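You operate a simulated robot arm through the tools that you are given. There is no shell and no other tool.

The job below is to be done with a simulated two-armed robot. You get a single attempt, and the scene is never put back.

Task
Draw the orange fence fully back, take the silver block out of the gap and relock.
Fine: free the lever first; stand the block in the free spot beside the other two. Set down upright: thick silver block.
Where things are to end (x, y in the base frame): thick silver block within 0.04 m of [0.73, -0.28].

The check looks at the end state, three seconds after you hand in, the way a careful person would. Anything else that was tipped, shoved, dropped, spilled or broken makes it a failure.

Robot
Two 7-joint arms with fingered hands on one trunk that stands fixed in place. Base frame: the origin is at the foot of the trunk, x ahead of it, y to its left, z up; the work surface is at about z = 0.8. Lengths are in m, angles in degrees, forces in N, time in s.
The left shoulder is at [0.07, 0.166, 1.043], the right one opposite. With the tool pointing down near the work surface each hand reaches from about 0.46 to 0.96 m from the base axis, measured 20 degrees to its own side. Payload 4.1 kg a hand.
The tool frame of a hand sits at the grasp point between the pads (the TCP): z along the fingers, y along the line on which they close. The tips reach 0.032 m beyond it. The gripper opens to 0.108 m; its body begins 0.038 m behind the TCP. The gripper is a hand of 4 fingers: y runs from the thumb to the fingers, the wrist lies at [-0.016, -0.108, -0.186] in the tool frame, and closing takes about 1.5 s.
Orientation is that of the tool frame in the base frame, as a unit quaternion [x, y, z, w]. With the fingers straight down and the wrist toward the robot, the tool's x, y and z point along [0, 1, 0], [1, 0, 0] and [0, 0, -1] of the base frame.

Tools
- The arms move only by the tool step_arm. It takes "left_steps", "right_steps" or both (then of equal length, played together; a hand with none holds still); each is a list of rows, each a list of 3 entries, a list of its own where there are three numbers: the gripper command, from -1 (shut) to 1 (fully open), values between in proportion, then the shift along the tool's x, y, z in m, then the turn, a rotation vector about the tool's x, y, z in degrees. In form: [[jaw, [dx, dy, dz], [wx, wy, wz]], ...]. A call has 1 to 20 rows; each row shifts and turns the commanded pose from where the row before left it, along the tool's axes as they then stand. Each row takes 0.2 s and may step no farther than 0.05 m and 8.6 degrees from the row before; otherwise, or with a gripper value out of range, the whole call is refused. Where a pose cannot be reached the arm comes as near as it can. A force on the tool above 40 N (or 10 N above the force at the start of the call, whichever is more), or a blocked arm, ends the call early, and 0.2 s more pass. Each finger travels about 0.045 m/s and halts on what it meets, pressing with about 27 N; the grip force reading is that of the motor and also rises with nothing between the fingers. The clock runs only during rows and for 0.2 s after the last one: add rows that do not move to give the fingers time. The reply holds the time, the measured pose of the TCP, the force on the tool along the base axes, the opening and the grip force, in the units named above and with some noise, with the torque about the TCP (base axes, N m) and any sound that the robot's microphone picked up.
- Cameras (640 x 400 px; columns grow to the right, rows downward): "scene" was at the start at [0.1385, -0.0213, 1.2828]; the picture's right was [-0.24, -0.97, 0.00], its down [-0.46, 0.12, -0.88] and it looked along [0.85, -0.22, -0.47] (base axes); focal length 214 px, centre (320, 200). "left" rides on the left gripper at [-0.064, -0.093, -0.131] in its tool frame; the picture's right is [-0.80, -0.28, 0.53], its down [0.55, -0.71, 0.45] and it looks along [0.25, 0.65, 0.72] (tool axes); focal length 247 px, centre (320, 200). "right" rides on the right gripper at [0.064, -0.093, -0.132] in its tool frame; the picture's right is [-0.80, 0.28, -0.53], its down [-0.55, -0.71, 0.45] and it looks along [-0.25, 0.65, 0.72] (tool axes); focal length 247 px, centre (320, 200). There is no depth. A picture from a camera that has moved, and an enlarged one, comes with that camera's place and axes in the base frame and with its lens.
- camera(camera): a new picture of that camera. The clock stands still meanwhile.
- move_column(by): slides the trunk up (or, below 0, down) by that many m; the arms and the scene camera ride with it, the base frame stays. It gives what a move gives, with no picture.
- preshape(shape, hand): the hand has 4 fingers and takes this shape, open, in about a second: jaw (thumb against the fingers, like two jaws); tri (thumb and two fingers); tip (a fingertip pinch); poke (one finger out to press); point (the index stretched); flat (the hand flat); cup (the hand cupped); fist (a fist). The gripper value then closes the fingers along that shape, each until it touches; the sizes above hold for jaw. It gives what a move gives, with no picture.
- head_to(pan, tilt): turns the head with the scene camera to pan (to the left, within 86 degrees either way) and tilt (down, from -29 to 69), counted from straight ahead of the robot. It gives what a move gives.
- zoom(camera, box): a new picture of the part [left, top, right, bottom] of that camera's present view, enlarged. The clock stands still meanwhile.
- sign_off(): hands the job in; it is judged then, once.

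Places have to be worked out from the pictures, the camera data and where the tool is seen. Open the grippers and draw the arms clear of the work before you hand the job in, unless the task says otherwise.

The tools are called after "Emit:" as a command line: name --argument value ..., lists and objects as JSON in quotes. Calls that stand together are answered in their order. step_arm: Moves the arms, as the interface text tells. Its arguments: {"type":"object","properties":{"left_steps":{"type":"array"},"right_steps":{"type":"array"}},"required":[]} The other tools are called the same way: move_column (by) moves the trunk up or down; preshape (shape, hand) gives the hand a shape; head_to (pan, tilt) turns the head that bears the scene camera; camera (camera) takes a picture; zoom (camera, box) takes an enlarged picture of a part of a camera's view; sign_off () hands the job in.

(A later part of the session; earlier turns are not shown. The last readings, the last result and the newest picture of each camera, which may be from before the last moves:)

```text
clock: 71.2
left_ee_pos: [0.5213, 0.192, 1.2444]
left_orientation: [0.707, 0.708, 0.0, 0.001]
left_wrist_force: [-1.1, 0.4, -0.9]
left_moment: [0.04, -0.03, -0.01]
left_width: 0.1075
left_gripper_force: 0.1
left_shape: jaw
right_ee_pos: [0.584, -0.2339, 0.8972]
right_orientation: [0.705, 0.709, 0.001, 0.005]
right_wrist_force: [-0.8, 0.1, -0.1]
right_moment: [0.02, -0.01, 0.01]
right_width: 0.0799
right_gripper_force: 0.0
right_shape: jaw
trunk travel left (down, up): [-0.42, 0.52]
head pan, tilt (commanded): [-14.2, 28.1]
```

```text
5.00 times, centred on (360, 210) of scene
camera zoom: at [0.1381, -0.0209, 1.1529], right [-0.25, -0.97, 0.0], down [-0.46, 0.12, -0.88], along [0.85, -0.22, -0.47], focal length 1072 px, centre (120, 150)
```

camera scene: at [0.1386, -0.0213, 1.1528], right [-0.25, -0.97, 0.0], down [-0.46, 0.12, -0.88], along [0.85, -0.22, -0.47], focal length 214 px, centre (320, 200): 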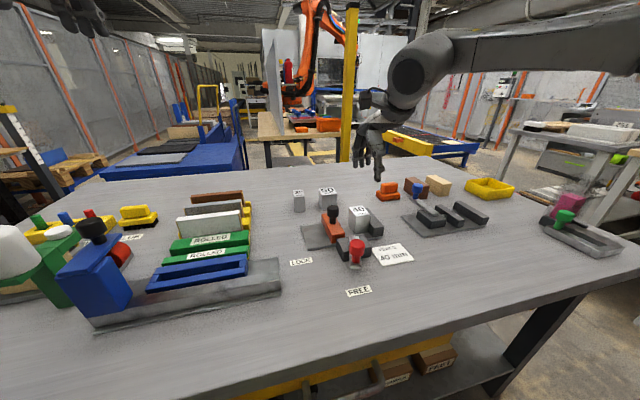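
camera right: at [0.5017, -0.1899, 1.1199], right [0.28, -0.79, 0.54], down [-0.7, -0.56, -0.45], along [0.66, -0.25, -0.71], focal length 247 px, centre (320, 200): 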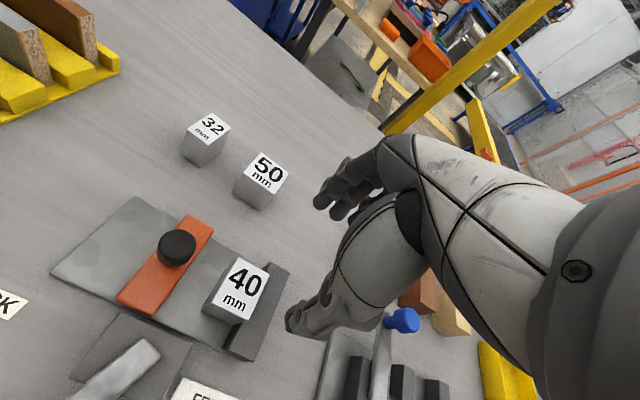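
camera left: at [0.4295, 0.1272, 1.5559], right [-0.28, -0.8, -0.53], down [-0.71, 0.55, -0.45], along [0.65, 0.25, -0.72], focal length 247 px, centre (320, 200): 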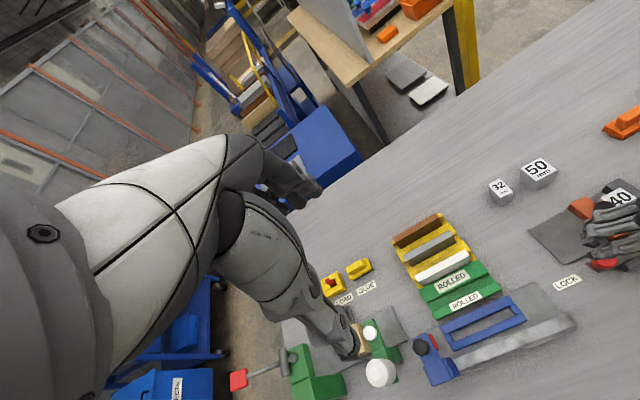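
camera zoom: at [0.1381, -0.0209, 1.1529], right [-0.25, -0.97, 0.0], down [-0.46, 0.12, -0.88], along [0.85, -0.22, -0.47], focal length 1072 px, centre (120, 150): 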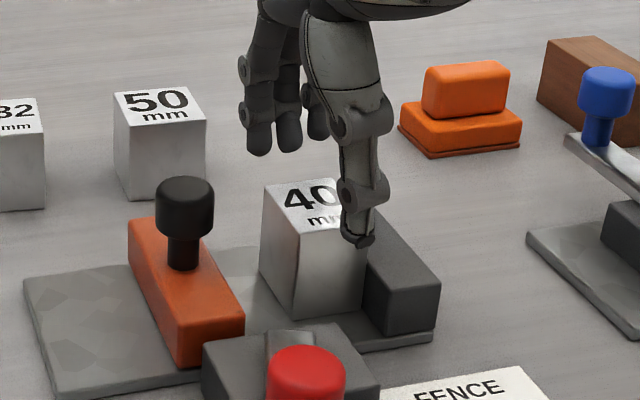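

Thumb is in front of the block and the three fingers behind it, but the rightmost finger is above the fixed stop. I'll keep the tips above the stop (TCP z≈0.870), shift 4 mm left, and grip the upper part of the block.

Emit:
step_arm --right_steps '[[0.48, [0.004, 0, 0.012], [0, 0, 0]], [0.48, [0, 0, 0.01], [0, 0, 0]], [0.48, [0, 0, 0.005], [0, 0, 0]], [0.48, [0, 0, 0], [0, 0, 0]]]'

Emit:
zoom --camera "scene" --box '[300, 170, 420, 250]'

Emit:
zoom --camera "right" --box '[160, 140, 420, 400]'

```text
clock: 72.2
left_ee_pos: [0.5218, 0.1913, 1.2438]
left_orientation: [0.707, 0.707, 0.0, -0.001]
left_wrist_force: [0.1, -0.5, -0.7]
left_moment: [-0.02, 0.01, -0.03]
left_width: 0.1076
left_gripper_force: 0.1
left_shape: jaw
right_ee_pos: [0.5842, -0.2303, 0.8722]
right_orientation: [0.705, 0.709, 0.001, 0.006]
right_wrist_force: [-0.8, -0.8, 0.3]
right_moment: [0.01, 0.02, -0.03]
right_width: 0.0797
right_gripper_force: 0.1
right_shape: jaw
trunk travel left (down, up): [-0.42, 0.52]
head pan, tilt (commanded): [-14.2, 28.1]
```

```text
5.00 times, centred on (360, 210) of scene
camera zoom: at [0.1384, -0.0211, 1.1528], right [-0.24, -0.97, 0.0], down [-0.46, 0.12, -0.88], along [0.85, -0.22, -0.47], focal length 1072 px, centre (120, 150)
```

zoom: 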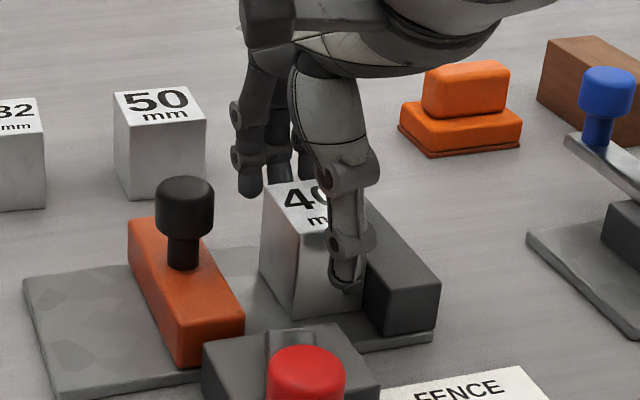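

```text
1.54 times, centred on (290, 270) of right
camera zoom: at [0.4916, -0.1669, 1.0019], right [0.28, -0.79, 0.54], down [-0.7, -0.56, -0.45], along [0.66, -0.25, -0.71], focal length 380 px, centre (366, 92)
```

zoom: 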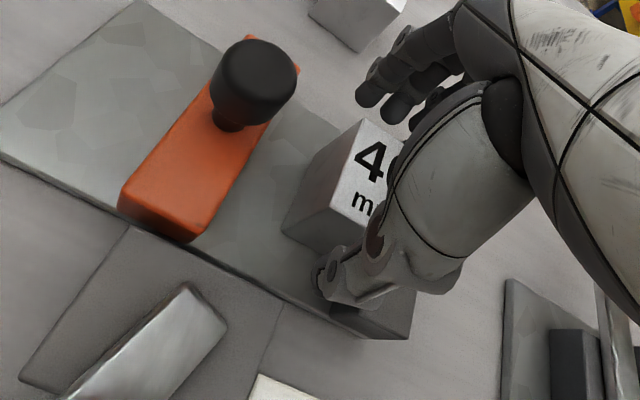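

No contact force, and the fingers straddle the block front and back. Closing the grip now.

Emit:
step_arm --right_steps '[[-1, [0, 0, 0], [0, 0, 0]], [-1, [0, 0, 0], [0, 0, 0]], [-1, [0, 0, 0], [0, 0, 0]], [-1, [0, 0, 0], [0, 0, 0]], [-1, [0, 0, 0], [0, 0, 0]], [-1, [0, 0, 0], [0, 0, 0]]]'

Emit:
zoom --camera "scene" --box '[300, 170, 420, 250]'

Emit:
zoom --camera "right" --box '[160, 140, 420, 400]'

```text
clock: 73.6
left_ee_pos: [0.5217, 0.1926, 1.2439]
left_orientation: [0.707, 0.707, -0.001, 0.0]
left_wrist_force: [-0.6, 0.3, -0.4]
left_moment: [0.0, -0.01, 0.03]
left_width: 0.1076
left_gripper_force: 0.0
left_shape: jaw
right_ee_pos: [0.584, -0.2322, 0.8708]
right_orientation: [0.706, 0.709, 0.0, 0.005]
right_wrist_force: [0.3, -0.6, 0.4]
right_moment: [-0.04, 0.06, 0.02]
right_width: 0.0451
right_gripper_force: 27.3
right_shape: jaw
trunk travel left (down, up): [-0.42, 0.52]
head pan, tilt (commanded): [-14.2, 28.1]
```

```text
5.00 times, centred on (360, 210) of scene
camera zoom: at [0.1386, -0.0213, 1.1527], right [-0.25, -0.97, 0.0], down [-0.46, 0.12, -0.88], along [0.85, -0.22, -0.47], focal length 1072 px, centre (120, 150)
```

zoom: 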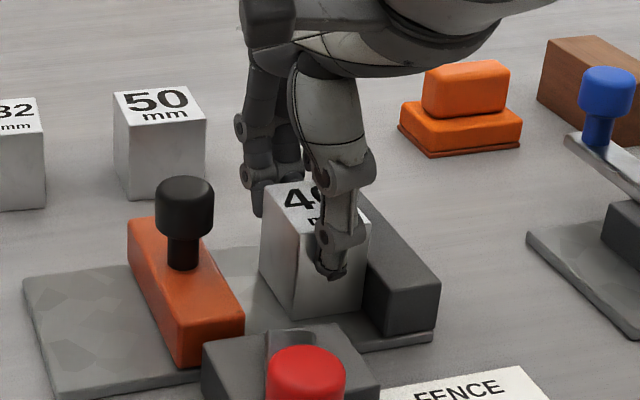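

```text
1.54 times, centred on (290, 270) of right
camera zoom: at [0.4918, -0.1671, 1.0019], right [0.28, -0.79, 0.54], down [-0.7, -0.56, -0.45], along [0.66, -0.25, -0.71], focal length 380 px, centre (366, 92)
```

zoom: 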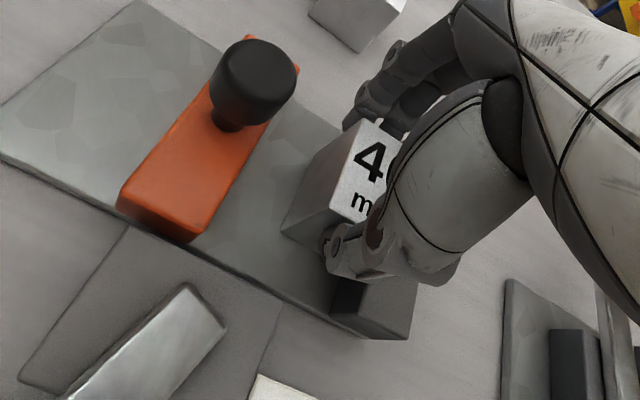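

Gripped at 45 mm with 27 N. I'll lift slowly with a tiny shift away from the stop and check that the block comes up level.

Emit:
step_arm --right_steps '[[-1, [0, 0, -0.005], [0, 0, 0]], [-1, [0.002, 0, -0.01], [0, 0, 0]], [-1, [0, 0, -0.015], [0, 0, 0]], [-1, [0, 0, 0], [0, 0, 0]]]'

Emit:
zoom --camera "scene" --box '[300, 170, 420, 250]'

Emit:
zoom --camera "right" --box '[160, 140, 420, 400]'

```text
clock: 74.6
left_ee_pos: [0.5226, 0.1917, 1.2445]
left_orientation: [0.706, 0.708, 0.0, 0.0]
left_wrist_force: [0.7, 0.1, 0.1]
left_moment: [-0.01, -0.01, 0.01]
left_width: 0.1077
left_gripper_force: 0.1
left_shape: jaw
right_ee_pos: [0.5847, -0.2299, 0.902]
right_orientation: [0.706, 0.708, 0.0, 0.004]
right_wrist_force: [0.4, -0.6, -3.0]
right_moment: [0.05, -0.02, 0.0]
right_width: 0.0451
right_gripper_force: 26.7
right_shape: jaw
trunk travel left (down, up): [-0.42, 0.52]
head pan, tilt (commanded): [-14.2, 28.1]
```

```text
5.00 times, centred on (360, 210) of scene
camera zoom: at [0.1391, -0.0214, 1.1527], right [-0.24, -0.97, 0.0], down [-0.46, 0.12, -0.88], along [0.85, -0.22, -0.47], focal length 1072 px, centre (120, 150)
```

zoom: 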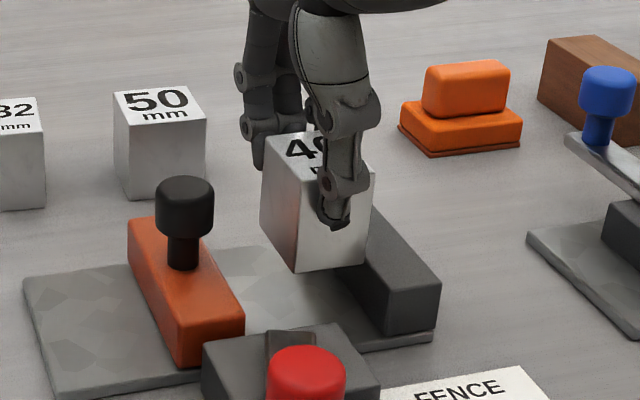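

```text
1.54 times, centred on (290, 270) of right
camera zoom: at [0.4915, -0.1652, 1.0323], right [0.28, -0.79, 0.54], down [-0.7, -0.56, -0.45], along [0.66, -0.25, -0.71], focal length 380 px, centre (366, 92)
```

zoom: 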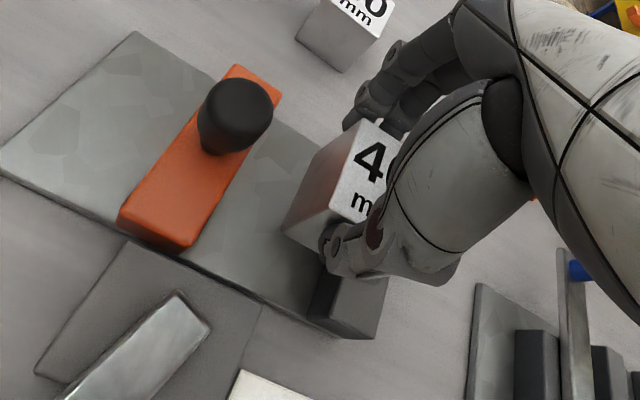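

The block came up level (about 3 N of weight). I'll raise it to ~0.95 and carry it to above the free spot, TCP (0.7305, -0.272), since the block's centre sits 8 mm to the -y side of the TCP.

Emit:
step_arm --right_steps '[[-1, [0, 0, -0.025], [0, 0, 0]], [-1, [0, 0, -0.025], [0, 0, 0]], [-1, [-0.006, 0.02, 0], [0, 0, 0]], [-1, [-0.006, 0.021, 0], [0, 0, 0]], [-1, [-0.006, 0.021, 0], [0, 0, 0]], [-1, [-0.006, 0.021, 0], [0, 0, 0]], [-1, [-0.006, 0.021, 0], [0, 0, 0]], [-1, [-0.006, 0.021, 0], [0, 0, 0]], [-1, [-0.006, 0.021, 0], [0, 0, 0]], [-1, [0, 0, 0], [0, 0, 0]]]'

Emit:
camera --camera "right"

Emit:
zoom --camera "scene" --box '[280, 130, 420, 230]'

```text
clock: 76.8
left_ee_pos: [0.5227, 0.1916, 1.2451]
left_orientation: [0.707, 0.708, -0.001, 0.0]
left_wrist_force: [-0.3, -0.3, 0.0]
left_moment: [-0.03, 0.03, -0.03]
left_width: 0.1079
left_gripper_force: 0.1
left_shape: jaw
right_ee_pos: [0.6963, -0.2926, 0.9474]
right_orientation: [0.706, 0.709, 0.001, 0.005]
right_wrist_force: [0.0, 0.4, -3.5]
right_moment: [0.03, -0.01, -0.04]
right_width: 0.045
right_gripper_force: 27.4
right_shape: jaw
right hand out of reach, approached as far as the arm can: row 7, 8, 9
trunk travel left (down, up): [-0.42, 0.52]
head pan, tilt (commanded): [-14.2, 28.1]
```

```text
taken
camera right: at [0.6035, -0.2265, 1.0777], right [0.28, -0.79, 0.54], down [-0.7, -0.56, -0.45], along [0.66, -0.25, -0.71], focal length 247 px, centre (320, 200)
```

right: 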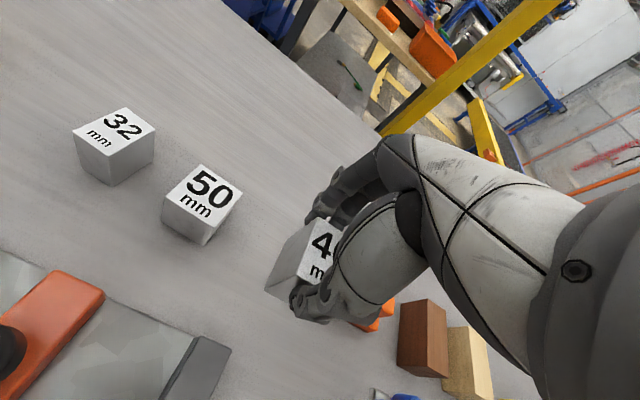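

```text
4.00 times, centred on (350, 180) of scene
camera zoom: at [0.139, -0.0212, 1.1527], right [-0.24, -0.97, 0.0], down [-0.46, 0.12, -0.88], along [0.85, -0.22, -0.47], focal length 858 px, centre (200, 280)
```

zoom: 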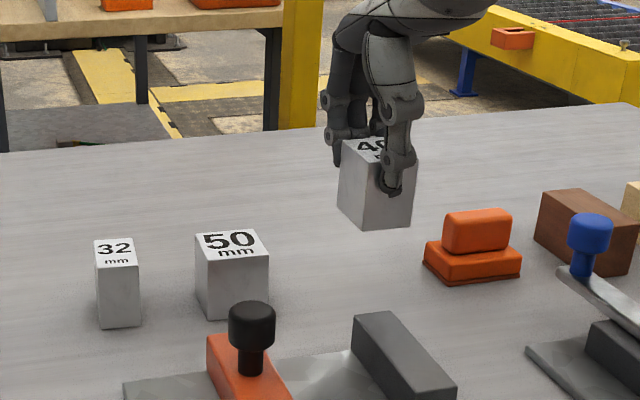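

Reach at yaw 0 runs out near (0.696, -0.293). At this distance the arm prefers a slightly clockwise hand, so I'll turn 10° clockwise and then move on toward the spot.

Emit:
step_arm --right_steps '[[-1, [0, 0, 0], [0, 0, 5]], [-1, [0, 0, 0], [0, 0, 5]], [-1, [0.009, 0.0105, 0], [0, 0, 0]], [-1, [0.009, 0.0105, 0], [0, 0, 0]], [-1, [0.009, 0.0105, 0], [0, 0, 0]], [-1, [0, 0, 0], [0, 0, 0]]]'

```text
clock: 78.2
left_ee_pos: [0.5215, 0.1913, 1.2438]
left_orientation: [0.706, 0.708, 0.0, 0.0]
left_wrist_force: [-0.2, 0.5, -0.5]
left_moment: [-0.03, -0.03, 0.0]
left_width: 0.1076
left_gripper_force: 0.1
left_shape: jaw
right_ee_pos: [0.6888, -0.2962, 0.9448]
right_orientation: [0.765, 0.645, 0.001, 0.005]
right_wrist_force: [-0.3, -0.5, -3.0]
right_moment: [0.01, -0.02, 0.03]
right_width: 0.045
right_gripper_force: 27.3
right_shape: jaw
right hand out of reach, approached as far as the arm can: row 1, 2, 3, 4, 5
trunk travel left (down, up): [-0.42, 0.52]
head pan, tilt (commanded): [-14.2, 28.1]
```

Clockwise yaw is worse. The documented reach to 0.96 m holds at the starting trunk height, so I'll raise the trunk back by 0.13, carrying the block up, and retry at yaw 0.

Emit:
move_column --by 0.13

Emit:
step_arm --right_steps '[[-1, [0, 0, 0], [0, 0, -5]], [-1, [0, 0, 0], [0, 0, -5]], [-1, [0, 0, 0.03], [0, 0, 0]], [-1, [0, 0, 0.03], [0, 0, 0]], [-1, [0, 0, 0.03], [0, 0, 0]], [-1, [0, 0, 0.02], [0, 0, 0]], [-1, [0, 0, 0], [0, 0, 0]]]'

```text
clock: 79.8
left_ee_pos: [0.5222, 0.1919, 1.3729]
left_orientation: [0.706, 0.708, 0.0, -0.001]
left_wrist_force: [-0.1, 0.0, 0.7]
left_moment: [0.0, 0.0, 0.0]
left_width: 0.1075
left_gripper_force: 0.1
left_shape: jaw
right_ee_pos: [0.6885, -0.2967, 1.0753]
right_orientation: [0.764, 0.645, 0.0, 0.005]
right_wrist_force: [0.3, -1.0, -2.6]
right_moment: [-0.01, 0.01, 0.01]
right_width: 0.0448
right_gripper_force: 26.6
right_shape: jaw
trunk travel left (down, up): [-0.55, 0.39]
head pan, tilt (commanded): [-14.2, 28.1]
```

```text
clock: 81.4
left_ee_pos: [0.5218, 0.192, 1.3735]
left_orientation: [0.707, 0.707, 0.0, 0.0]
left_wrist_force: [0.1, 0.0, -0.9]
left_moment: [0.0, 0.0, -0.02]
left_width: 0.1075
left_gripper_force: 0.1
left_shape: jaw
right_ee_pos: [0.6885, -0.2977, 0.9658]
right_orientation: [0.705, 0.709, 0.0, 0.006]
right_wrist_force: [-0.3, -0.9, -2.8]
right_moment: [0.05, -0.01, 0.03]
right_width: 0.0451
right_gripper_force: 26.8
right_shape: jaw
trunk travel left (down, up): [-0.55, 0.39]
head pan, tilt (commanded): [-14.2, 28.1]
```

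All reached at yaw 0. Now on to the target: TCP (0.7305, -0.272).

Emit:
step_arm --right_steps '[[-1, [0.0086, 0.014, 0], [0, 0, 0]], [-1, [0.0086, 0.014, 0], [0, 0, 0]], [-1, [0.0086, 0.014, 0], [0, 0, 0]], [-1, [0, 0, 0], [0, 0, 0]]]'

```text
clock: 82.4
left_ee_pos: [0.5225, 0.1922, 1.3743]
left_orientation: [0.706, 0.708, 0.0, 0.0]
left_wrist_force: [-0.1, 0.5, 0.9]
left_moment: [-0.04, 0.01, 0.01]
left_width: 0.1076
left_gripper_force: 0.1
left_shape: jaw
right_ee_pos: [0.6911, -0.2933, 0.977]
right_orientation: [0.705, 0.709, 0.002, 0.005]
right_wrist_force: [1.4, 0.3, -3.3]
right_moment: [0.03, -0.01, -0.01]
right_width: 0.0445
right_gripper_force: 27.0
right_shape: jaw
right hand out of reach, approached as far as the arm can: row 1, 2, 3
trunk travel left (down, up): [-0.55, 0.39]
head pan, tilt (commanded): [-14.2, 28.1]
```

Still blocked, and clockwise was worse, so at this location the arm wants a slightly counter-clockwise yaw. I'll turn 12° counter-clockwise and try again.

Emit:
step_arm --right_steps '[[-1, [0, 0, 0], [0, 0, -6]], [-1, [0, 0, 0], [0, 0, -6]], [-1, [0, 0, 0], [0, 0, 0]], [-1, [0.0043, 0.0136, 0], [0, 0, 0]], [-1, [0.0043, 0.0136, 0], [0, 0, 0]], [-1, [0.0043, 0.0136, 0], [0, 0, 0]], [-1, [0, 0, 0], [0, 0, 0]]]'

```text
clock: 84.0
left_ee_pos: [0.5226, 0.1929, 1.3739]
left_orientation: [0.706, 0.708, 0.0, -0.001]
left_wrist_force: [1.0, 0.3, 0.8]
left_moment: [0.03, 0.02, 0.0]
left_width: 0.1076
left_gripper_force: 0.0
left_shape: jaw
right_ee_pos: [0.6974, -0.2902, 0.9814]
right_orientation: [0.628, 0.779, 0.0, 0.007]
right_wrist_force: [-0.6, 0.0, -2.8]
right_moment: [0.05, -0.04, 0.0]
right_width: 0.0447
right_gripper_force: 26.5
right_shape: jaw
right hand out of reach, approached as far as the arm can: row 4, 5, 6
trunk travel left (down, up): [-0.55, 0.39]
head pan, tilt (commanded): [-14.2, 28.1]
```

The block is only ~3 cm short of the spot, but the arm's elbow posture appears stuck. I'll retract to the arm's starting pose (high, to the right) to reset the posture, then reach out from there.

Emit:
step_arm --right_steps '[[-1, [0, 0, -0.03], [0, 0, 6]], [-1, [0, 0, -0.03], [0, 0, 6]], [-1, [-0.0077, -0.031, -0.03], [0, 0, 0]], [-1, [-0.0077, -0.031, -0.03], [0, 0, 0]], [-1, [-0.0077, -0.031, -0.03], [0, 0, 0]], [-1, [-0.0077, -0.031, -0.03], [0, 0, 0]], [-1, [-0.0077, -0.031, -0.03], [0, 0, 0]], [-1, [-0.0077, -0.031, -0.03], [0, 0, 0]], [-1, [-0.0077, -0.031, 0], [0, 0, 0]], [-1, [-0.0077, -0.031, 0], [0, 0, 0]], [-1, [0, 0, 0], [0, 0, 0]]]'

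Emit:
camera --camera "scene"

```text
clock: 86.4
left_ee_pos: [0.522, 0.1922, 1.3738]
left_orientation: [0.706, 0.708, -0.001, -0.001]
left_wrist_force: [-0.3, 0.8, 0.8]
left_moment: [0.0, 0.02, 0.03]
left_width: 0.1076
left_gripper_force: 0.0
left_shape: jaw
right_ee_pos: [0.4476, -0.3495, 1.2203]
right_orientation: [0.706, 0.709, 0.0, 0.005]
right_wrist_force: [0.1, 0.3, -4.1]
right_moment: [0.04, -0.01, 0.02]
right_width: 0.045
right_gripper_force: 27.1
right_shape: jaw
trunk travel left (down, up): [-0.55, 0.39]
head pan, tilt (commanded): [-14.2, 28.1]
```

```text
taken
camera scene: at [0.1394, -0.0206, 1.2827], right [-0.24, -0.97, 0.0], down [-0.46, 0.12, -0.88], along [0.85, -0.22, -0.47], focal length 214 px, centre (320, 200)
```

scene: 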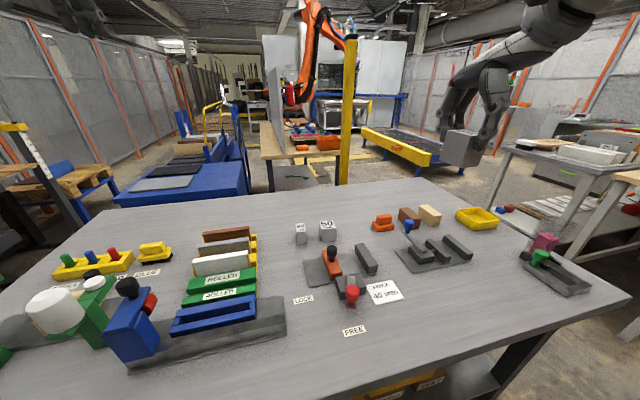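

Back near the starting posture with the block held securely. Now I'll reach out diagonally toward the spot in even steps.

Emit:
step_arm --right_steps '[[-1, [0.0078, 0.0282, 0.022], [0, 0, 0]], [-1, [0.0078, 0.0282, 0.022], [0, 0, 0]], [-1, [0.0078, 0.0282, 0.022], [0, 0, 0]], [-1, [0.0078, 0.0282, 0.022], [0, 0, 0]], [-1, [0.0078, 0.0282, 0.022], [0, 0, 0]], [-1, [0.0078, 0.0282, 0.022], [0, 0, 0]], [-1, [0.0078, 0.0282, 0.022], [0, 0, 0]], [-1, [0.0078, 0.0282, 0.022], [0, 0, 0]], [-1, [0.0078, 0.0282, 0.022], [0, 0, 0]], [-1, [0.0078, 0.0282, 0.022], [0, 0, 0]], [-1, [0, 0, 0], [0, 0, 0]]]'

```text
clock: 88.8
left_ee_pos: [0.5224, 0.1924, 1.3736]
left_orientation: [0.707, 0.707, -0.001, 0.0]
left_wrist_force: [0.8, 0.0, -0.1]
left_moment: [-0.01, 0.02, -0.01]
left_width: 0.1072
left_gripper_force: 0.0
left_shape: jaw
right_ee_pos: [0.6965, -0.2921, 1.0055]
right_orientation: [0.705, 0.709, 0.001, 0.005]
right_wrist_force: [0.4, 0.1, -3.6]
right_moment: [0.02, 0.0, 0.01]
right_width: 0.0448
right_gripper_force: 26.7
right_shape: jaw
right hand out of reach, approached as far as the arm can: row 9, 10
trunk travel left (down, up): [-0.55, 0.39]
head pan, tilt (commanded): [-14.2, 28.1]
```

It's the same limit, so I'll look for a different elbow posture: swing out to the right at full reach, then sweep back left toward the spot, staying at z≈1.0 so the block clears everything.

Emit:
step_arm --right_steps '[[-1, [-0.04, 0, 0], [0, 0, 0]], [-1, [-0.04, 0, 0], [0, 0, 0]], [-1, [-0.04, 0, 0], [0, 0, 0]], [-1, [-0.04, 0.02, 0], [0, 0, 0]], [-1, [0, 0.035, 0], [0, 0, 0]], [-1, [0, 0.035, 0], [0, 0, 0]], [-1, [0, 0, 0], [0, 0, 0]]]'

```text
clock: 90.4
left_ee_pos: [0.5221, 0.1922, 1.3745]
left_orientation: [0.707, 0.708, 0.0, 0.0]
left_wrist_force: [1.0, 0.1, -0.3]
left_moment: [-0.03, 0.02, 0.01]
left_width: 0.1076
left_gripper_force: 0.0
left_shape: jaw
right_ee_pos: [0.7299, -0.3962, 1.005]
right_orientation: [0.708, 0.706, 0.002, 0.007]
right_wrist_force: [0.3, 0.1, -3.0]
right_moment: [0.01, -0.04, 0.01]
right_width: 0.0449
right_gripper_force: 26.8
right_shape: jaw
right hand out of reach, approached as far as the arm can: row 4, 5, 6
trunk travel left (down, up): [-0.55, 0.39]
head pan, tilt (commanded): [-14.2, 28.1]
```

At x=0.73 I can be at y≈-0.396. From here I'll sweep left along y toward the spot and see where it halts.

Emit:
step_arm --right_steps '[[-1, [0.02, 0, 0], [0, 0, 0]], [-1, [0.02, 0, 0], [0, 0, 0]], [-1, [0.02, 0, 0], [0, 0, 0]], [-1, [0.02, 0, 0], [0, 0, 0]], [-1, [0.02, 0, 0], [0, 0, 0]], [-1, [0, 0, 0], [0, 0, 0]]]'

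Emit:
camera --camera "scene"

```text
clock: 91.8
left_ee_pos: [0.5218, 0.1906, 1.375]
left_orientation: [0.707, 0.707, 0.0, 0.0]
left_wrist_force: [0.2, 0.3, -0.1]
left_moment: [0.01, -0.02, -0.01]
left_width: 0.1077
left_gripper_force: 0.1
left_shape: jaw
right_ee_pos: [0.7047, -0.3067, 1.0089]
right_orientation: [0.705, 0.709, 0.002, 0.005]
right_wrist_force: [0.3, 0.0, -2.2]
right_moment: [0.03, -0.02, 0.0]
right_width: 0.0451
right_gripper_force: 27.1
right_shape: jaw
right hand out of reach, approached as far as the arm can: row 2, 3, 4, 5
trunk travel left (down, up): [-0.55, 0.39]
head pan, tilt (commanded): [-14.2, 28.1]
```

```text
taken
camera scene: at [0.1391, -0.0216, 1.2827], right [-0.25, -0.97, 0.0], down [-0.46, 0.12, -0.88], along [0.85, -0.22, -0.47], focal length 214 px, centre (320, 200)
```

scene: 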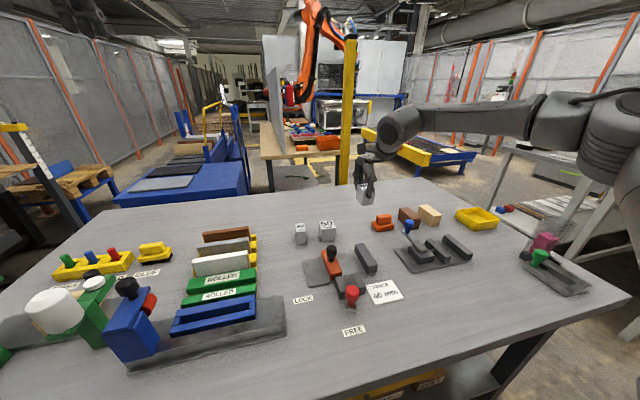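

The limit depends on where the wrist is, so exact placement isn't reachable with a vertical grip. Instead I'll set the block down upright just short of the spot and nudge it forward. First I'll move to TCP ≈ (0.690, -0.288), then lower the trunk 0.12 so the arm keeps this good posture.

Emit:
step_arm --right_steps '[[-1, [0.009, -0.0075, 0], [0, 0, 0]], [-1, [0.009, -0.0075, 0], [0, 0, 0]], [-1, [0, 0, 0], [0, 0, 0]]]'

```text
clock: 92.6
left_ee_pos: [0.5229, 0.1902, 1.3743]
left_orientation: [0.706, 0.708, 0.0, 0.0]
left_wrist_force: [-0.1, 0.4, 0.4]
left_moment: [0.02, 0.03, 0.0]
left_width: 0.1079
left_gripper_force: 0.0
left_shape: jaw
right_ee_pos: [0.6879, -0.289, 1.0082]
right_orientation: [0.705, 0.709, 0.0, 0.006]
right_wrist_force: [-0.2, 0.3, -2.7]
right_moment: [0.01, -0.04, -0.04]
right_width: 0.0451
right_gripper_force: 27.0
right_shape: jaw
trunk travel left (down, up): [-0.55, 0.39]
head pan, tilt (commanded): [-14.2, 28.1]
```

Pose is good at (0.688, -0.289, 1.008). Lowering the trunk by 0.12 brings the block's bottom to roughly 2.5 cm above the table.

Emit:
move_column --by -0.12

Emit:
zoom --camera "scene" --box '[280, 130, 420, 230]'

Emit:
camera --camera "right"

```text
clock: 94.1
left_ee_pos: [0.5216, 0.1921, 1.2543]
left_orientation: [0.707, 0.707, -0.001, 0.001]
left_wrist_force: [-0.3, 0.1, -0.3]
left_moment: [-0.02, -0.03, 0.01]
left_width: 0.1074
left_gripper_force: 0.0
left_shape: jaw
right_ee_pos: [0.6882, -0.2884, 0.8886]
right_orientation: [0.706, 0.709, 0.001, 0.006]
right_wrist_force: [-0.9, 0.3, -2.4]
right_moment: [0.04, -0.02, -0.01]
right_width: 0.0448
right_gripper_force: 26.9
right_shape: jaw
trunk travel left (down, up): [-0.43, 0.51]
head pan, tilt (commanded): [-14.2, 28.1]
```

```text
4.00 times, centred on (350, 180) of scene
camera zoom: at [0.1387, -0.0213, 1.1628], right [-0.24, -0.97, 0.0], down [-0.46, 0.12, -0.88], along [0.85, -0.22, -0.47], focal length 858 px, centre (200, 280)
```

zoom: 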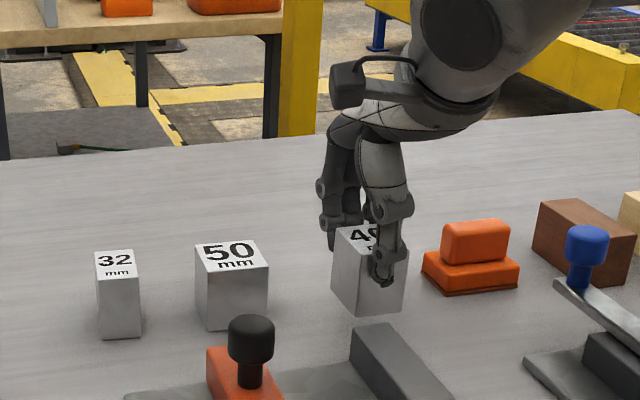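

```text
taken
camera right: at [0.5956, -0.2243, 1.0191], right [0.28, -0.79, 0.54], down [-0.7, -0.56, -0.45], along [0.66, -0.25, -0.71], focal length 247 px, centre (320, 200)
```

right: 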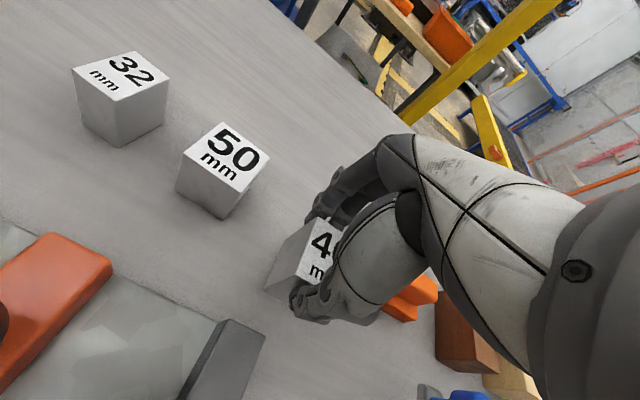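

Block hangs level near the free spot. I'll inch 8 mm forward and lower in small steps, watching for the weight to come off.

Emit:
step_arm --right_steps '[[-1, [0, 0.008, 0], [0, 0, 0]], [-1, [0, 0, 0.007], [0, 0, 0]], [-1, [0, 0, 0.007], [0, 0, 0]], [-1, [0, 0, 0.004], [0, 0, 0]], [-1, [0, 0, 0], [0, 0, 0]]]'

```text
clock: 95.3
left_ee_pos: [0.5219, 0.1938, 1.2538]
left_orientation: [0.706, 0.708, -0.001, 0.0]
left_wrist_force: [1.3, -0.7, -0.3]
left_moment: [0.02, -0.02, -0.01]
left_width: 0.1075
left_gripper_force: 0.0
left_shape: jaw
right_ee_pos: [0.6927, -0.2907, 0.8711]
right_orientation: [0.705, 0.709, 0.001, 0.005]
right_wrist_force: [-0.4, -0.7, -2.4]
right_moment: [0.02, -0.01, 0.01]
right_width: 0.0446
right_gripper_force: 27.0
right_shape: jaw
right hand out of reach, approached as far as the arm can: row 3
trunk travel left (down, up): [-0.43, 0.51]
head pan, tilt (commanded): [-14.2, 28.1]
```

Still hanging (−2.4 N) at z=0.871. Backing off 3 mm in x to stay within reach, I'll continue lowering in 3 mm steps.

Emit:
step_arm --right_steps '[[-1, [0, -0.003, 0.002], [0, 0, 0]], [-1, [0, 0, 0.003], [0, 0, 0]], [-1, [0, 0, 0], [0, 0, 0]]]'

```text
clock: 96.1
left_ee_pos: [0.5228, 0.192, 1.254]
left_orientation: [0.707, 0.707, 0.0, 0.0]
left_wrist_force: [0.6, -0.6, 0.2]
left_moment: [-0.01, 0.0, -0.01]
left_width: 0.1075
left_gripper_force: 0.1
left_shape: jaw
right_ee_pos: [0.6893, -0.2919, 0.8668]
right_orientation: [0.705, 0.709, 0.001, 0.006]
right_wrist_force: [0.6, -0.4, -3.1]
right_moment: [0.01, -0.01, -0.02]
right_width: 0.0449
right_gripper_force: 27.1
right_shape: jaw
trunk travel left (down, up): [-0.43, 0.51]
head pan, tilt (commanded): [-14.2, 28.1]
```

Still carrying its weight at z=0.867. Lowering in 2 mm steps.

Emit:
step_arm --right_steps '[[-1, [0, 0, 0.002], [0, 0, 0]], [-1, [0, 0, 0.002], [0, 0, 0]], [-1, [0, 0, 0], [0, 0, 0]]]'

Emit:
zoom --camera "scene" --box '[290, 160, 410, 230]'

```text
clock: 96.9
left_ee_pos: [0.521, 0.1913, 1.255]
left_orientation: [0.707, 0.707, 0.0, 0.0]
left_wrist_force: [-0.3, -0.4, -0.4]
left_moment: [-0.01, -0.03, 0.04]
left_width: 0.1078
left_gripper_force: 0.1
left_shape: jaw
right_ee_pos: [0.6901, -0.2903, 0.8634]
right_orientation: [0.705, 0.71, 0.002, 0.006]
right_wrist_force: [1.8, -0.6, 4.3]
right_moment: [-0.07, -0.03, 0.02]
right_width: 0.0446
right_gripper_force: 27.0
right_shape: jaw
trunk travel left (down, up): [-0.43, 0.51]
head pan, tilt (commanded): [-14.2, 28.1]
```

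```text
5.33 times, centred on (350, 195) of scene
camera zoom: at [0.1383, -0.021, 1.1629], right [-0.24, -0.97, 0.0], down [-0.46, 0.12, -0.88], along [0.85, -0.22, -0.47], focal length 1144 px, centre (160, 227)
```

zoom: 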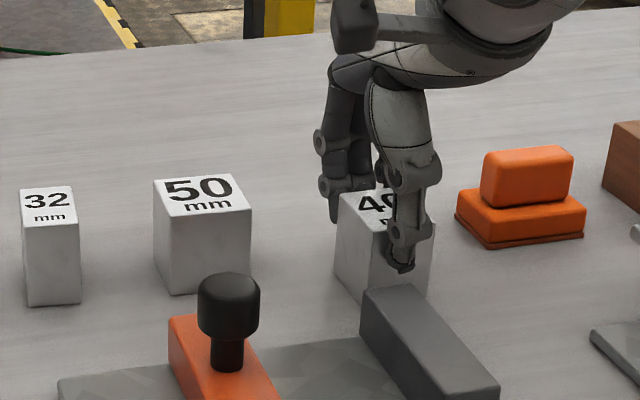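

Contact with the table (+4.3 N) at z=0.8634, so the block is standing. I'll open to ~0.075 and lift straight up.

Emit:
step_arm --right_steps '[[0.39, [0, 0, 0], [0, 0, 0]], [0.39, [0, 0, 0], [0, 0, 0]], [0.39, [0, 0, 0], [0, 0, 0]], [0.39, [0, 0, 0], [0, 0, 0]], [0.39, [0, 0, -0.02], [0, 0, 0]], [0.39, [0, 0, -0.03], [0, 0, 0]], [0.39, [0, 0, -0.03], [0, 0, 0]], [0.39, [0, 0, 0], [0, 0, 0]]]'

Emit:
zoom --camera "scene" --box '[290, 160, 410, 230]'

Emit:
camera --camera "right"

```text
clock: 98.7
left_ee_pos: [0.5237, 0.1918, 1.2557]
left_orientation: [0.707, 0.708, 0.0, 0.0]
left_wrist_force: [0.1, -0.3, 0.1]
left_moment: [-0.01, -0.02, 0.01]
left_width: 0.1077
left_gripper_force: 0.0
left_shape: jaw
right_ee_pos: [0.6883, -0.2919, 0.9439]
right_orientation: [0.706, 0.709, 0.001, 0.006]
right_wrist_force: [0.7, 0.6, 0.0]
right_moment: [0.0, -0.04, 0.0]
right_width: 0.0748
right_gripper_force: 0.1
right_shape: jaw
trunk travel left (down, up): [-0.43, 0.51]
head pan, tilt (commanded): [-14.2, 28.1]
```

```text
5.33 times, centred on (350, 195) of scene
camera zoom: at [0.1388, -0.0213, 1.1627], right [-0.25, -0.97, 0.0], down [-0.46, 0.12, -0.88], along [0.85, -0.22, -0.47], focal length 1144 px, centre (160, 227)
```

zoom: 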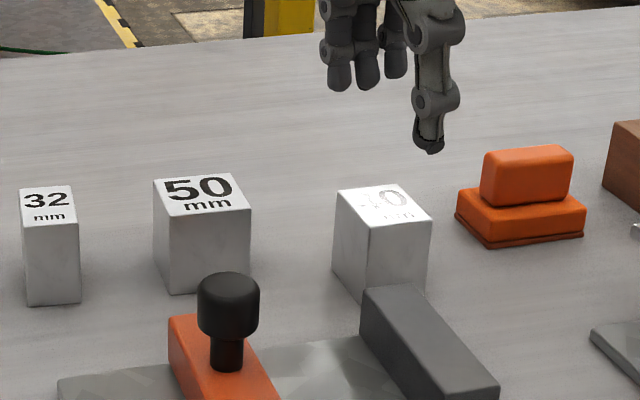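

```text
taken
camera right: at [0.5964, -0.2266, 1.0728], right [0.28, -0.79, 0.54], down [-0.7, -0.56, -0.45], along [0.66, -0.25, -0.71], focal length 247 px, centre (320, 200)
```

right: 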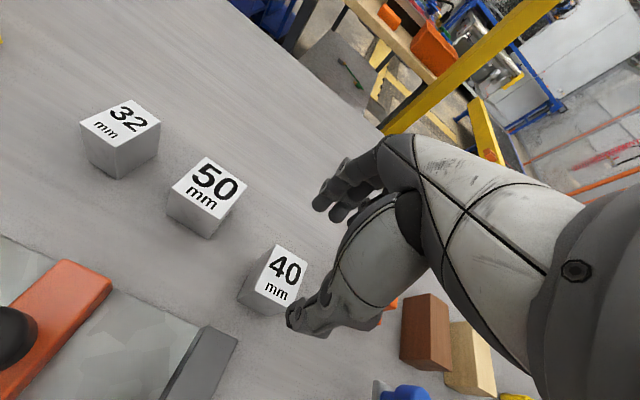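

The 40 mm block stands upright at about (0.693, -0.298), while the row of the others is at x≈0.73 (the 50 at y=-0.193, the 32 at y=-0.103). I'll close the hand, move it behind the block, and lower the trunk a further 0.05 for better posture before nudging it forward ~3.5 cm, low on the block.

Emit:
step_arm --right_steps '[[-1, [-0.002, -0.0155, 0], [0, 0, 0]], [-1, [-0.003, -0.0155, 0], [0, 0, 0]], [-1, [-0.003, -0.0155, 0], [0, 0, 0]], [-1, [0, 0, 0], [0, 0, 0]], [-1, [0, 0, 0], [0, 0, 0]], [-1, [0, 0, 0], [0, 0, 0]], [-1, [0, 0, 0], [0, 0, 0]], [-1, [0, 0, 0], [0, 0, 0]]]'

Emit:
move_column --by -0.05

Emit:
zoom --camera "scene" --box '[290, 140, 410, 220]'

Emit:
camera --camera "right"

```text
clock: 100.5
left_ee_pos: [0.521, 0.1922, 1.2547]
left_orientation: [0.708, 0.707, 0.0, 0.001]
left_wrist_force: [0.4, -0.7, -0.4]
left_moment: [-0.01, 0.03, 0.01]
left_width: 0.1077
left_gripper_force: 0.0
left_shape: jaw
right_ee_pos: [0.6415, -0.2997, 0.9423]
right_orientation: [0.705, 0.709, 0.0, 0.006]
right_wrist_force: [-0.2, -0.5, 0.5]
right_moment: [0.0, 0.01, -0.02]
right_width: 0.0
right_gripper_force: 27.0
right_shape: jaw
trunk travel left (down, up): [-0.43, 0.51]
head pan, tilt (commanded): [-14.2, 28.1]
```

```text
clock: 101.4
left_ee_pos: [0.5217, 0.1913, 1.2044]
left_orientation: [0.707, 0.707, 0.0, 0.0]
left_wrist_force: [-0.5, -0.5, -1.0]
left_moment: [0.01, 0.01, 0.02]
left_width: 0.1076
left_gripper_force: 0.1
left_shape: jaw
right_ee_pos: [0.6412, -0.2993, 0.8922]
right_orientation: [0.705, 0.709, 0.001, 0.006]
right_wrist_force: [-0.7, 0.0, 0.7]
right_moment: [0.02, 0.0, -0.01]
right_width: 0.0001
right_gripper_force: 27.3
right_shape: jaw
trunk travel left (down, up): [-0.38, 0.56]
head pan, tilt (commanded): [-14.2, 28.1]
```

```text
5.00 times, centred on (350, 180) of scene
camera zoom: at [0.1383, -0.0211, 1.1128], right [-0.24, -0.97, 0.0], down [-0.46, 0.12, -0.88], along [0.85, -0.22, -0.47], focal length 1072 px, centre (170, 300)
```

zoom: 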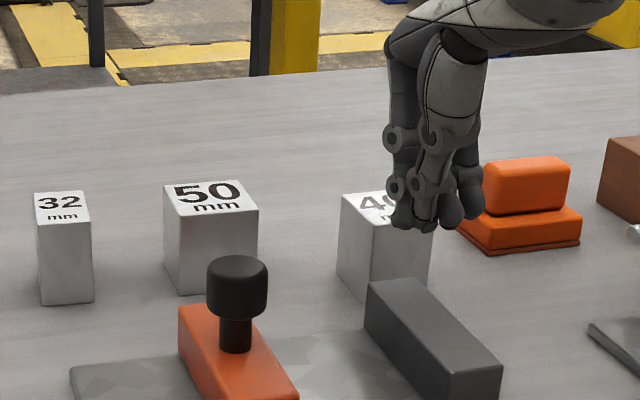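

```text
taken
camera right: at [0.5492, -0.2346, 1.0227], right [0.28, -0.79, 0.54], down [-0.7, -0.56, -0.45], along [0.66, -0.25, -0.71], focal length 247 px, centre (320, 200)
```

right: 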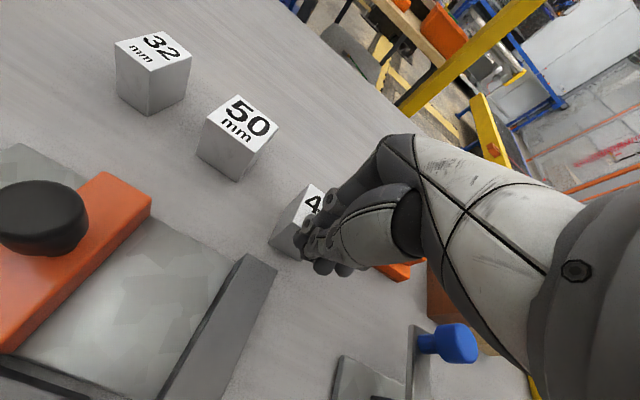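

The closed fingers span y≈-0.277 to -0.337, just behind the block and beyond the stop's back face. I'll lower them to z≈0.848 for a low push, watching the force.

Emit:
step_arm --right_steps '[[-1, [0, 0, 0.015], [0, 0, 0]], [-1, [0, 0, 0.015], [0, 0, 0]], [-1, [0, 0, 0.014], [0, 0, 0]], [-1, [0, 0, 0], [0, 0, 0]]]'

Emit:
zoom --camera "scene" --box '[290, 140, 410, 220]'

Emit:
zoom --camera "right" --box '[180, 120, 440, 330]'

```text
clock: 102.4
left_ee_pos: [0.521, 0.1927, 1.2049]
left_orientation: [0.707, 0.707, 0.001, 0.001]
left_wrist_force: [1.5, 0.2, -0.1]
left_moment: [0.02, 0.0, 0.0]
left_width: 0.1075
left_gripper_force: 0.1
left_shape: jaw
right_ee_pos: [0.641, -0.2991, 0.85]
right_orientation: [0.705, 0.709, 0.001, 0.006]
right_wrist_force: [-3.6, 0.8, 9.6]
right_moment: [-0.11, -0.32, -0.01]
right_width: 0.0002
right_gripper_force: 27.0
right_shape: jaw
trunk travel left (down, up): [-0.38, 0.56]
head pan, tilt (commanded): [-14.2, 28.1]
```

```text
5.00 times, centred on (350, 180) of scene
camera zoom: at [0.1371, -0.0206, 1.1131], right [-0.25, -0.97, 0.0], down [-0.46, 0.12, -0.88], along [0.86, -0.22, -0.47], focal length 1072 px, centre (170, 300)
```

zoom: 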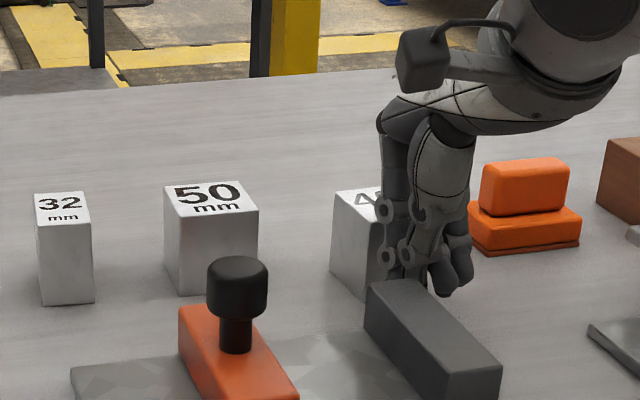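

```text
1.90 times, centred on (310, 225) of right
camera zoom: at [0.5486, -0.2341, 0.9801], right [0.28, -0.79, 0.54], down [-0.7, -0.56, -0.45], along [0.66, -0.25, -0.71], focal length 470 px, centre (339, 152)
```

zoom: 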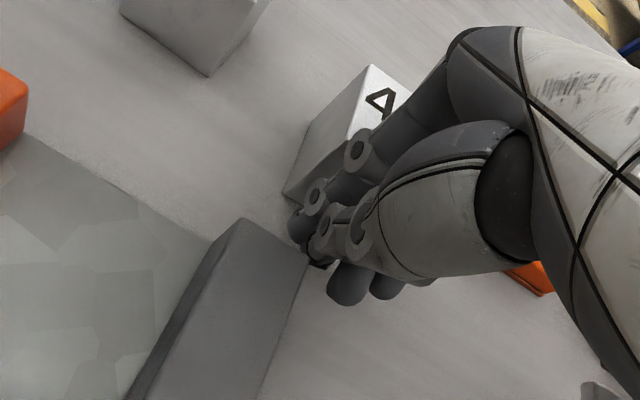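

There's ~10 N of contact and the block seems to have shifted a hair, so the fingers are brushing its edge. I'll lift off, back away slightly, and look.

Emit:
step_arm --right_steps '[[-1, [0, 0, -0.02], [0, 0, 0]], [-1, [0, 0, -0.03], [0, 0, 0]], [-1, [0, -0.01, -0.02], [0, 0, 0]], [-1, [0, 0, 0], [0, 0, 0]]]'

Emit:
zoom --camera "scene" --box '[290, 140, 410, 220]'

Emit:
zoom --camera "right" --box '[180, 120, 440, 330]'

```text
clock: 103.4
left_ee_pos: [0.5222, 0.1917, 1.2025]
left_orientation: [0.707, 0.708, 0.0, 0.0]
left_wrist_force: [0.4, -0.2, -0.7]
left_moment: [-0.01, 0.01, 0.01]
left_width: 0.1077
left_gripper_force: 0.1
left_shape: jaw
right_ee_pos: [0.6331, -0.2994, 0.9172]
right_orientation: [0.705, 0.709, 0.0, 0.005]
right_wrist_force: [-0.6, 0.4, 0.2]
right_moment: [0.01, 0.02, 0.04]
right_width: 0.0001
right_gripper_force: 26.6
right_shape: jaw
trunk travel left (down, up): [-0.38, 0.56]
head pan, tilt (commanded): [-14.2, 28.1]
```

```text
5.00 times, centred on (350, 180) of scene
camera zoom: at [0.1389, -0.0211, 1.1127], right [-0.24, -0.97, 0.0], down [-0.46, 0.12, -0.88], along [0.85, -0.22, -0.47], focal length 1072 px, centre (170, 300)
```

zoom: 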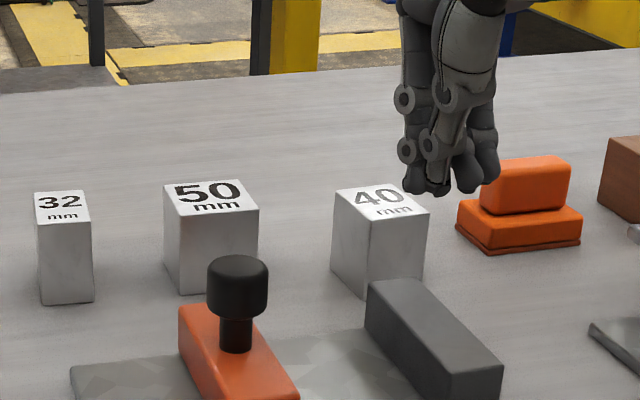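

```text
1.90 times, centred on (310, 225) of right
camera zoom: at [0.5394, -0.2342, 1.048], right [0.28, -0.79, 0.54], down [-0.7, -0.56, -0.45], along [0.66, -0.25, -0.71], focal length 470 px, centre (339, 152)
```

zoom: 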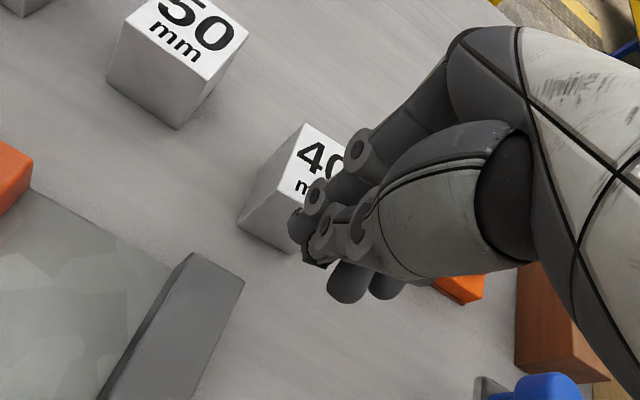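

The block is still upright, now near (0.703, -0.300). The finger backs slope outward, so to push squarely and low on its face I'll pitch the hand ~16° so the fingers point slightly forward.

Emit:
step_arm --right_steps '[[-1, [0, 0, 0], [-8, 0, 0]], [-1, [0, 0, 0], [-8, 0, 0]], [-1, [0, 0, 0], [0, 0, 0]]]'

Emit:
zoom --camera "scene" --box '[290, 140, 410, 220]'

Emit:
zoom --camera "right" --box '[180, 120, 440, 330]'

```text
clock: 104.2
left_ee_pos: [0.5215, 0.1913, 1.2037]
left_orientation: [0.706, 0.708, 0.0, 0.0]
left_wrist_force: [-0.4, 0.5, 0.6]
left_moment: [0.02, 0.02, -0.01]
left_width: 0.1077
left_gripper_force: 0.1
left_shape: jaw
right_ee_pos: [0.6323, -0.2992, 0.9186]
right_orientation: [0.697, 0.702, 0.101, 0.103]
right_wrist_force: [0.9, -0.2, 0.2]
right_moment: [0.01, -0.01, 0.04]
right_width: 0.0
right_gripper_force: 26.9
right_shape: jaw
trunk travel left (down, up): [-0.38, 0.56]
head pan, tilt (commanded): [-14.2, 28.1]
```

```text
5.00 times, centred on (350, 180) of scene
camera zoom: at [0.1387, -0.0214, 1.1127], right [-0.24, -0.97, 0.0], down [-0.46, 0.12, -0.88], along [0.85, -0.22, -0.47], focal length 1072 px, centre (170, 300)
```

zoom: 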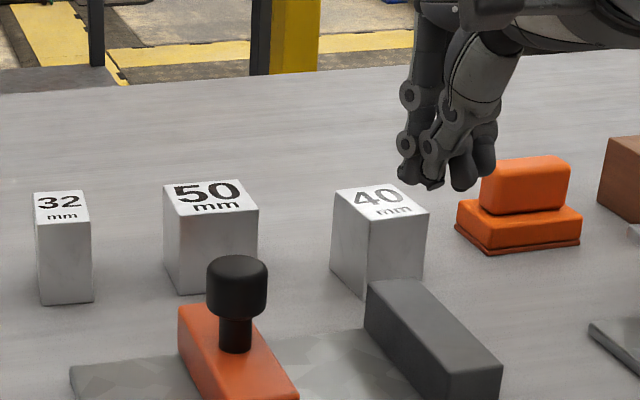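

```text
1.90 times, centred on (310, 225) of right
camera zoom: at [0.5068, -0.2351, 1.0172], right [0.12, -0.79, 0.6], down [-0.55, -0.56, -0.63], along [0.83, -0.25, -0.5], focal length 470 px, centre (339, 152)
```

zoom: 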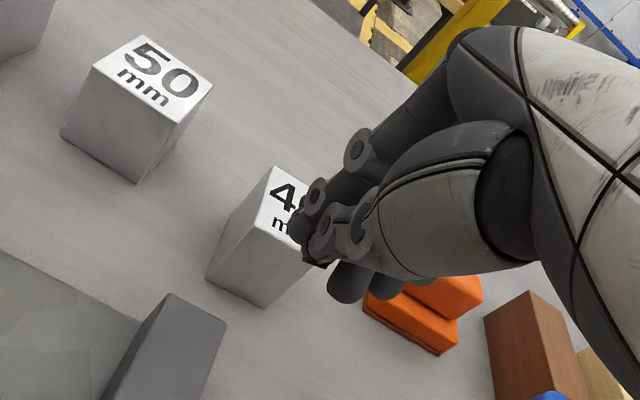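

The pitch worked and the wrist moved back, which also helps reach. I'll lower straight down behind the block (base z) to ~0.85.

Emit:
step_arm --right_steps '[[-1, [0, -0.0048, 0.0168], [0, 0, 0]], [-1, [0, -0.0048, 0.0168], [0, 0, 0]], [-1, [0, -0.0048, 0.0168], [0, 0, 0]], [-1, [0, -0.0035, 0.0122], [0, 0, 0]], [-1, [0, 0, 0], [0, 0, 0]]]'

Emit:
zoom --camera "scene" --box '[290, 140, 410, 220]'

Emit:
zoom --camera "right" --box '[180, 120, 440, 330]'

```text
clock: 105.4
left_ee_pos: [0.5221, 0.1912, 1.2044]
left_orientation: [0.706, 0.708, 0.0, 0.0]
left_wrist_force: [0.6, -0.4, 0.3]
left_moment: [0.01, 0.01, 0.01]
left_width: 0.1077
left_gripper_force: 0.0
left_shape: jaw
right_ee_pos: [0.6338, -0.2997, 0.8525]
right_orientation: [0.698, 0.702, 0.1, 0.104]
right_wrist_force: [0.1, -0.9, -0.1]
right_moment: [-0.01, -0.01, -0.01]
right_width: 0.0
right_gripper_force: 27.4
right_shape: jaw
trunk travel left (down, up): [-0.38, 0.56]
head pan, tilt (commanded): [-14.2, 28.1]
```

```text
5.00 times, centred on (350, 180) of scene
camera zoom: at [0.1384, -0.0211, 1.1128], right [-0.24, -0.97, 0.0], down [-0.46, 0.12, -0.88], along [0.85, -0.22, -0.47], focal length 1072 px, centre (170, 300)
```

zoom: 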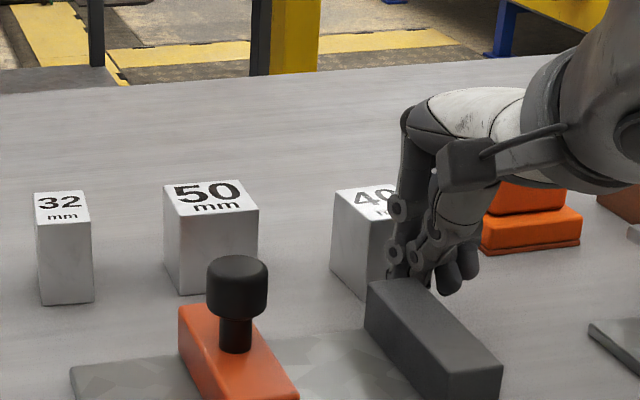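

```text
1.90 times, centred on (310, 225) of right
camera zoom: at [0.5077, -0.2351, 0.9524], right [0.12, -0.79, 0.6], down [-0.55, -0.56, -0.63], along [0.83, -0.25, -0.5], focal length 470 px, centre (339, 152)
```

zoom: 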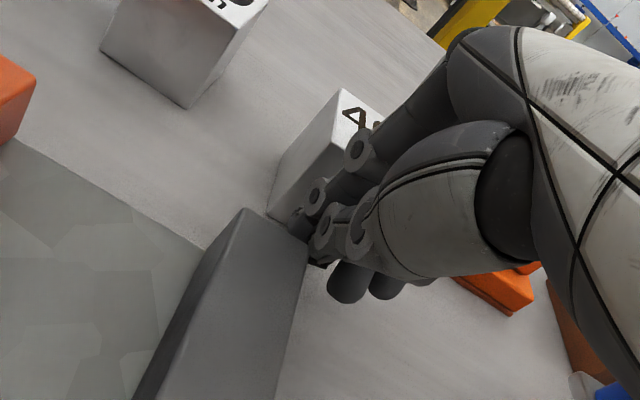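

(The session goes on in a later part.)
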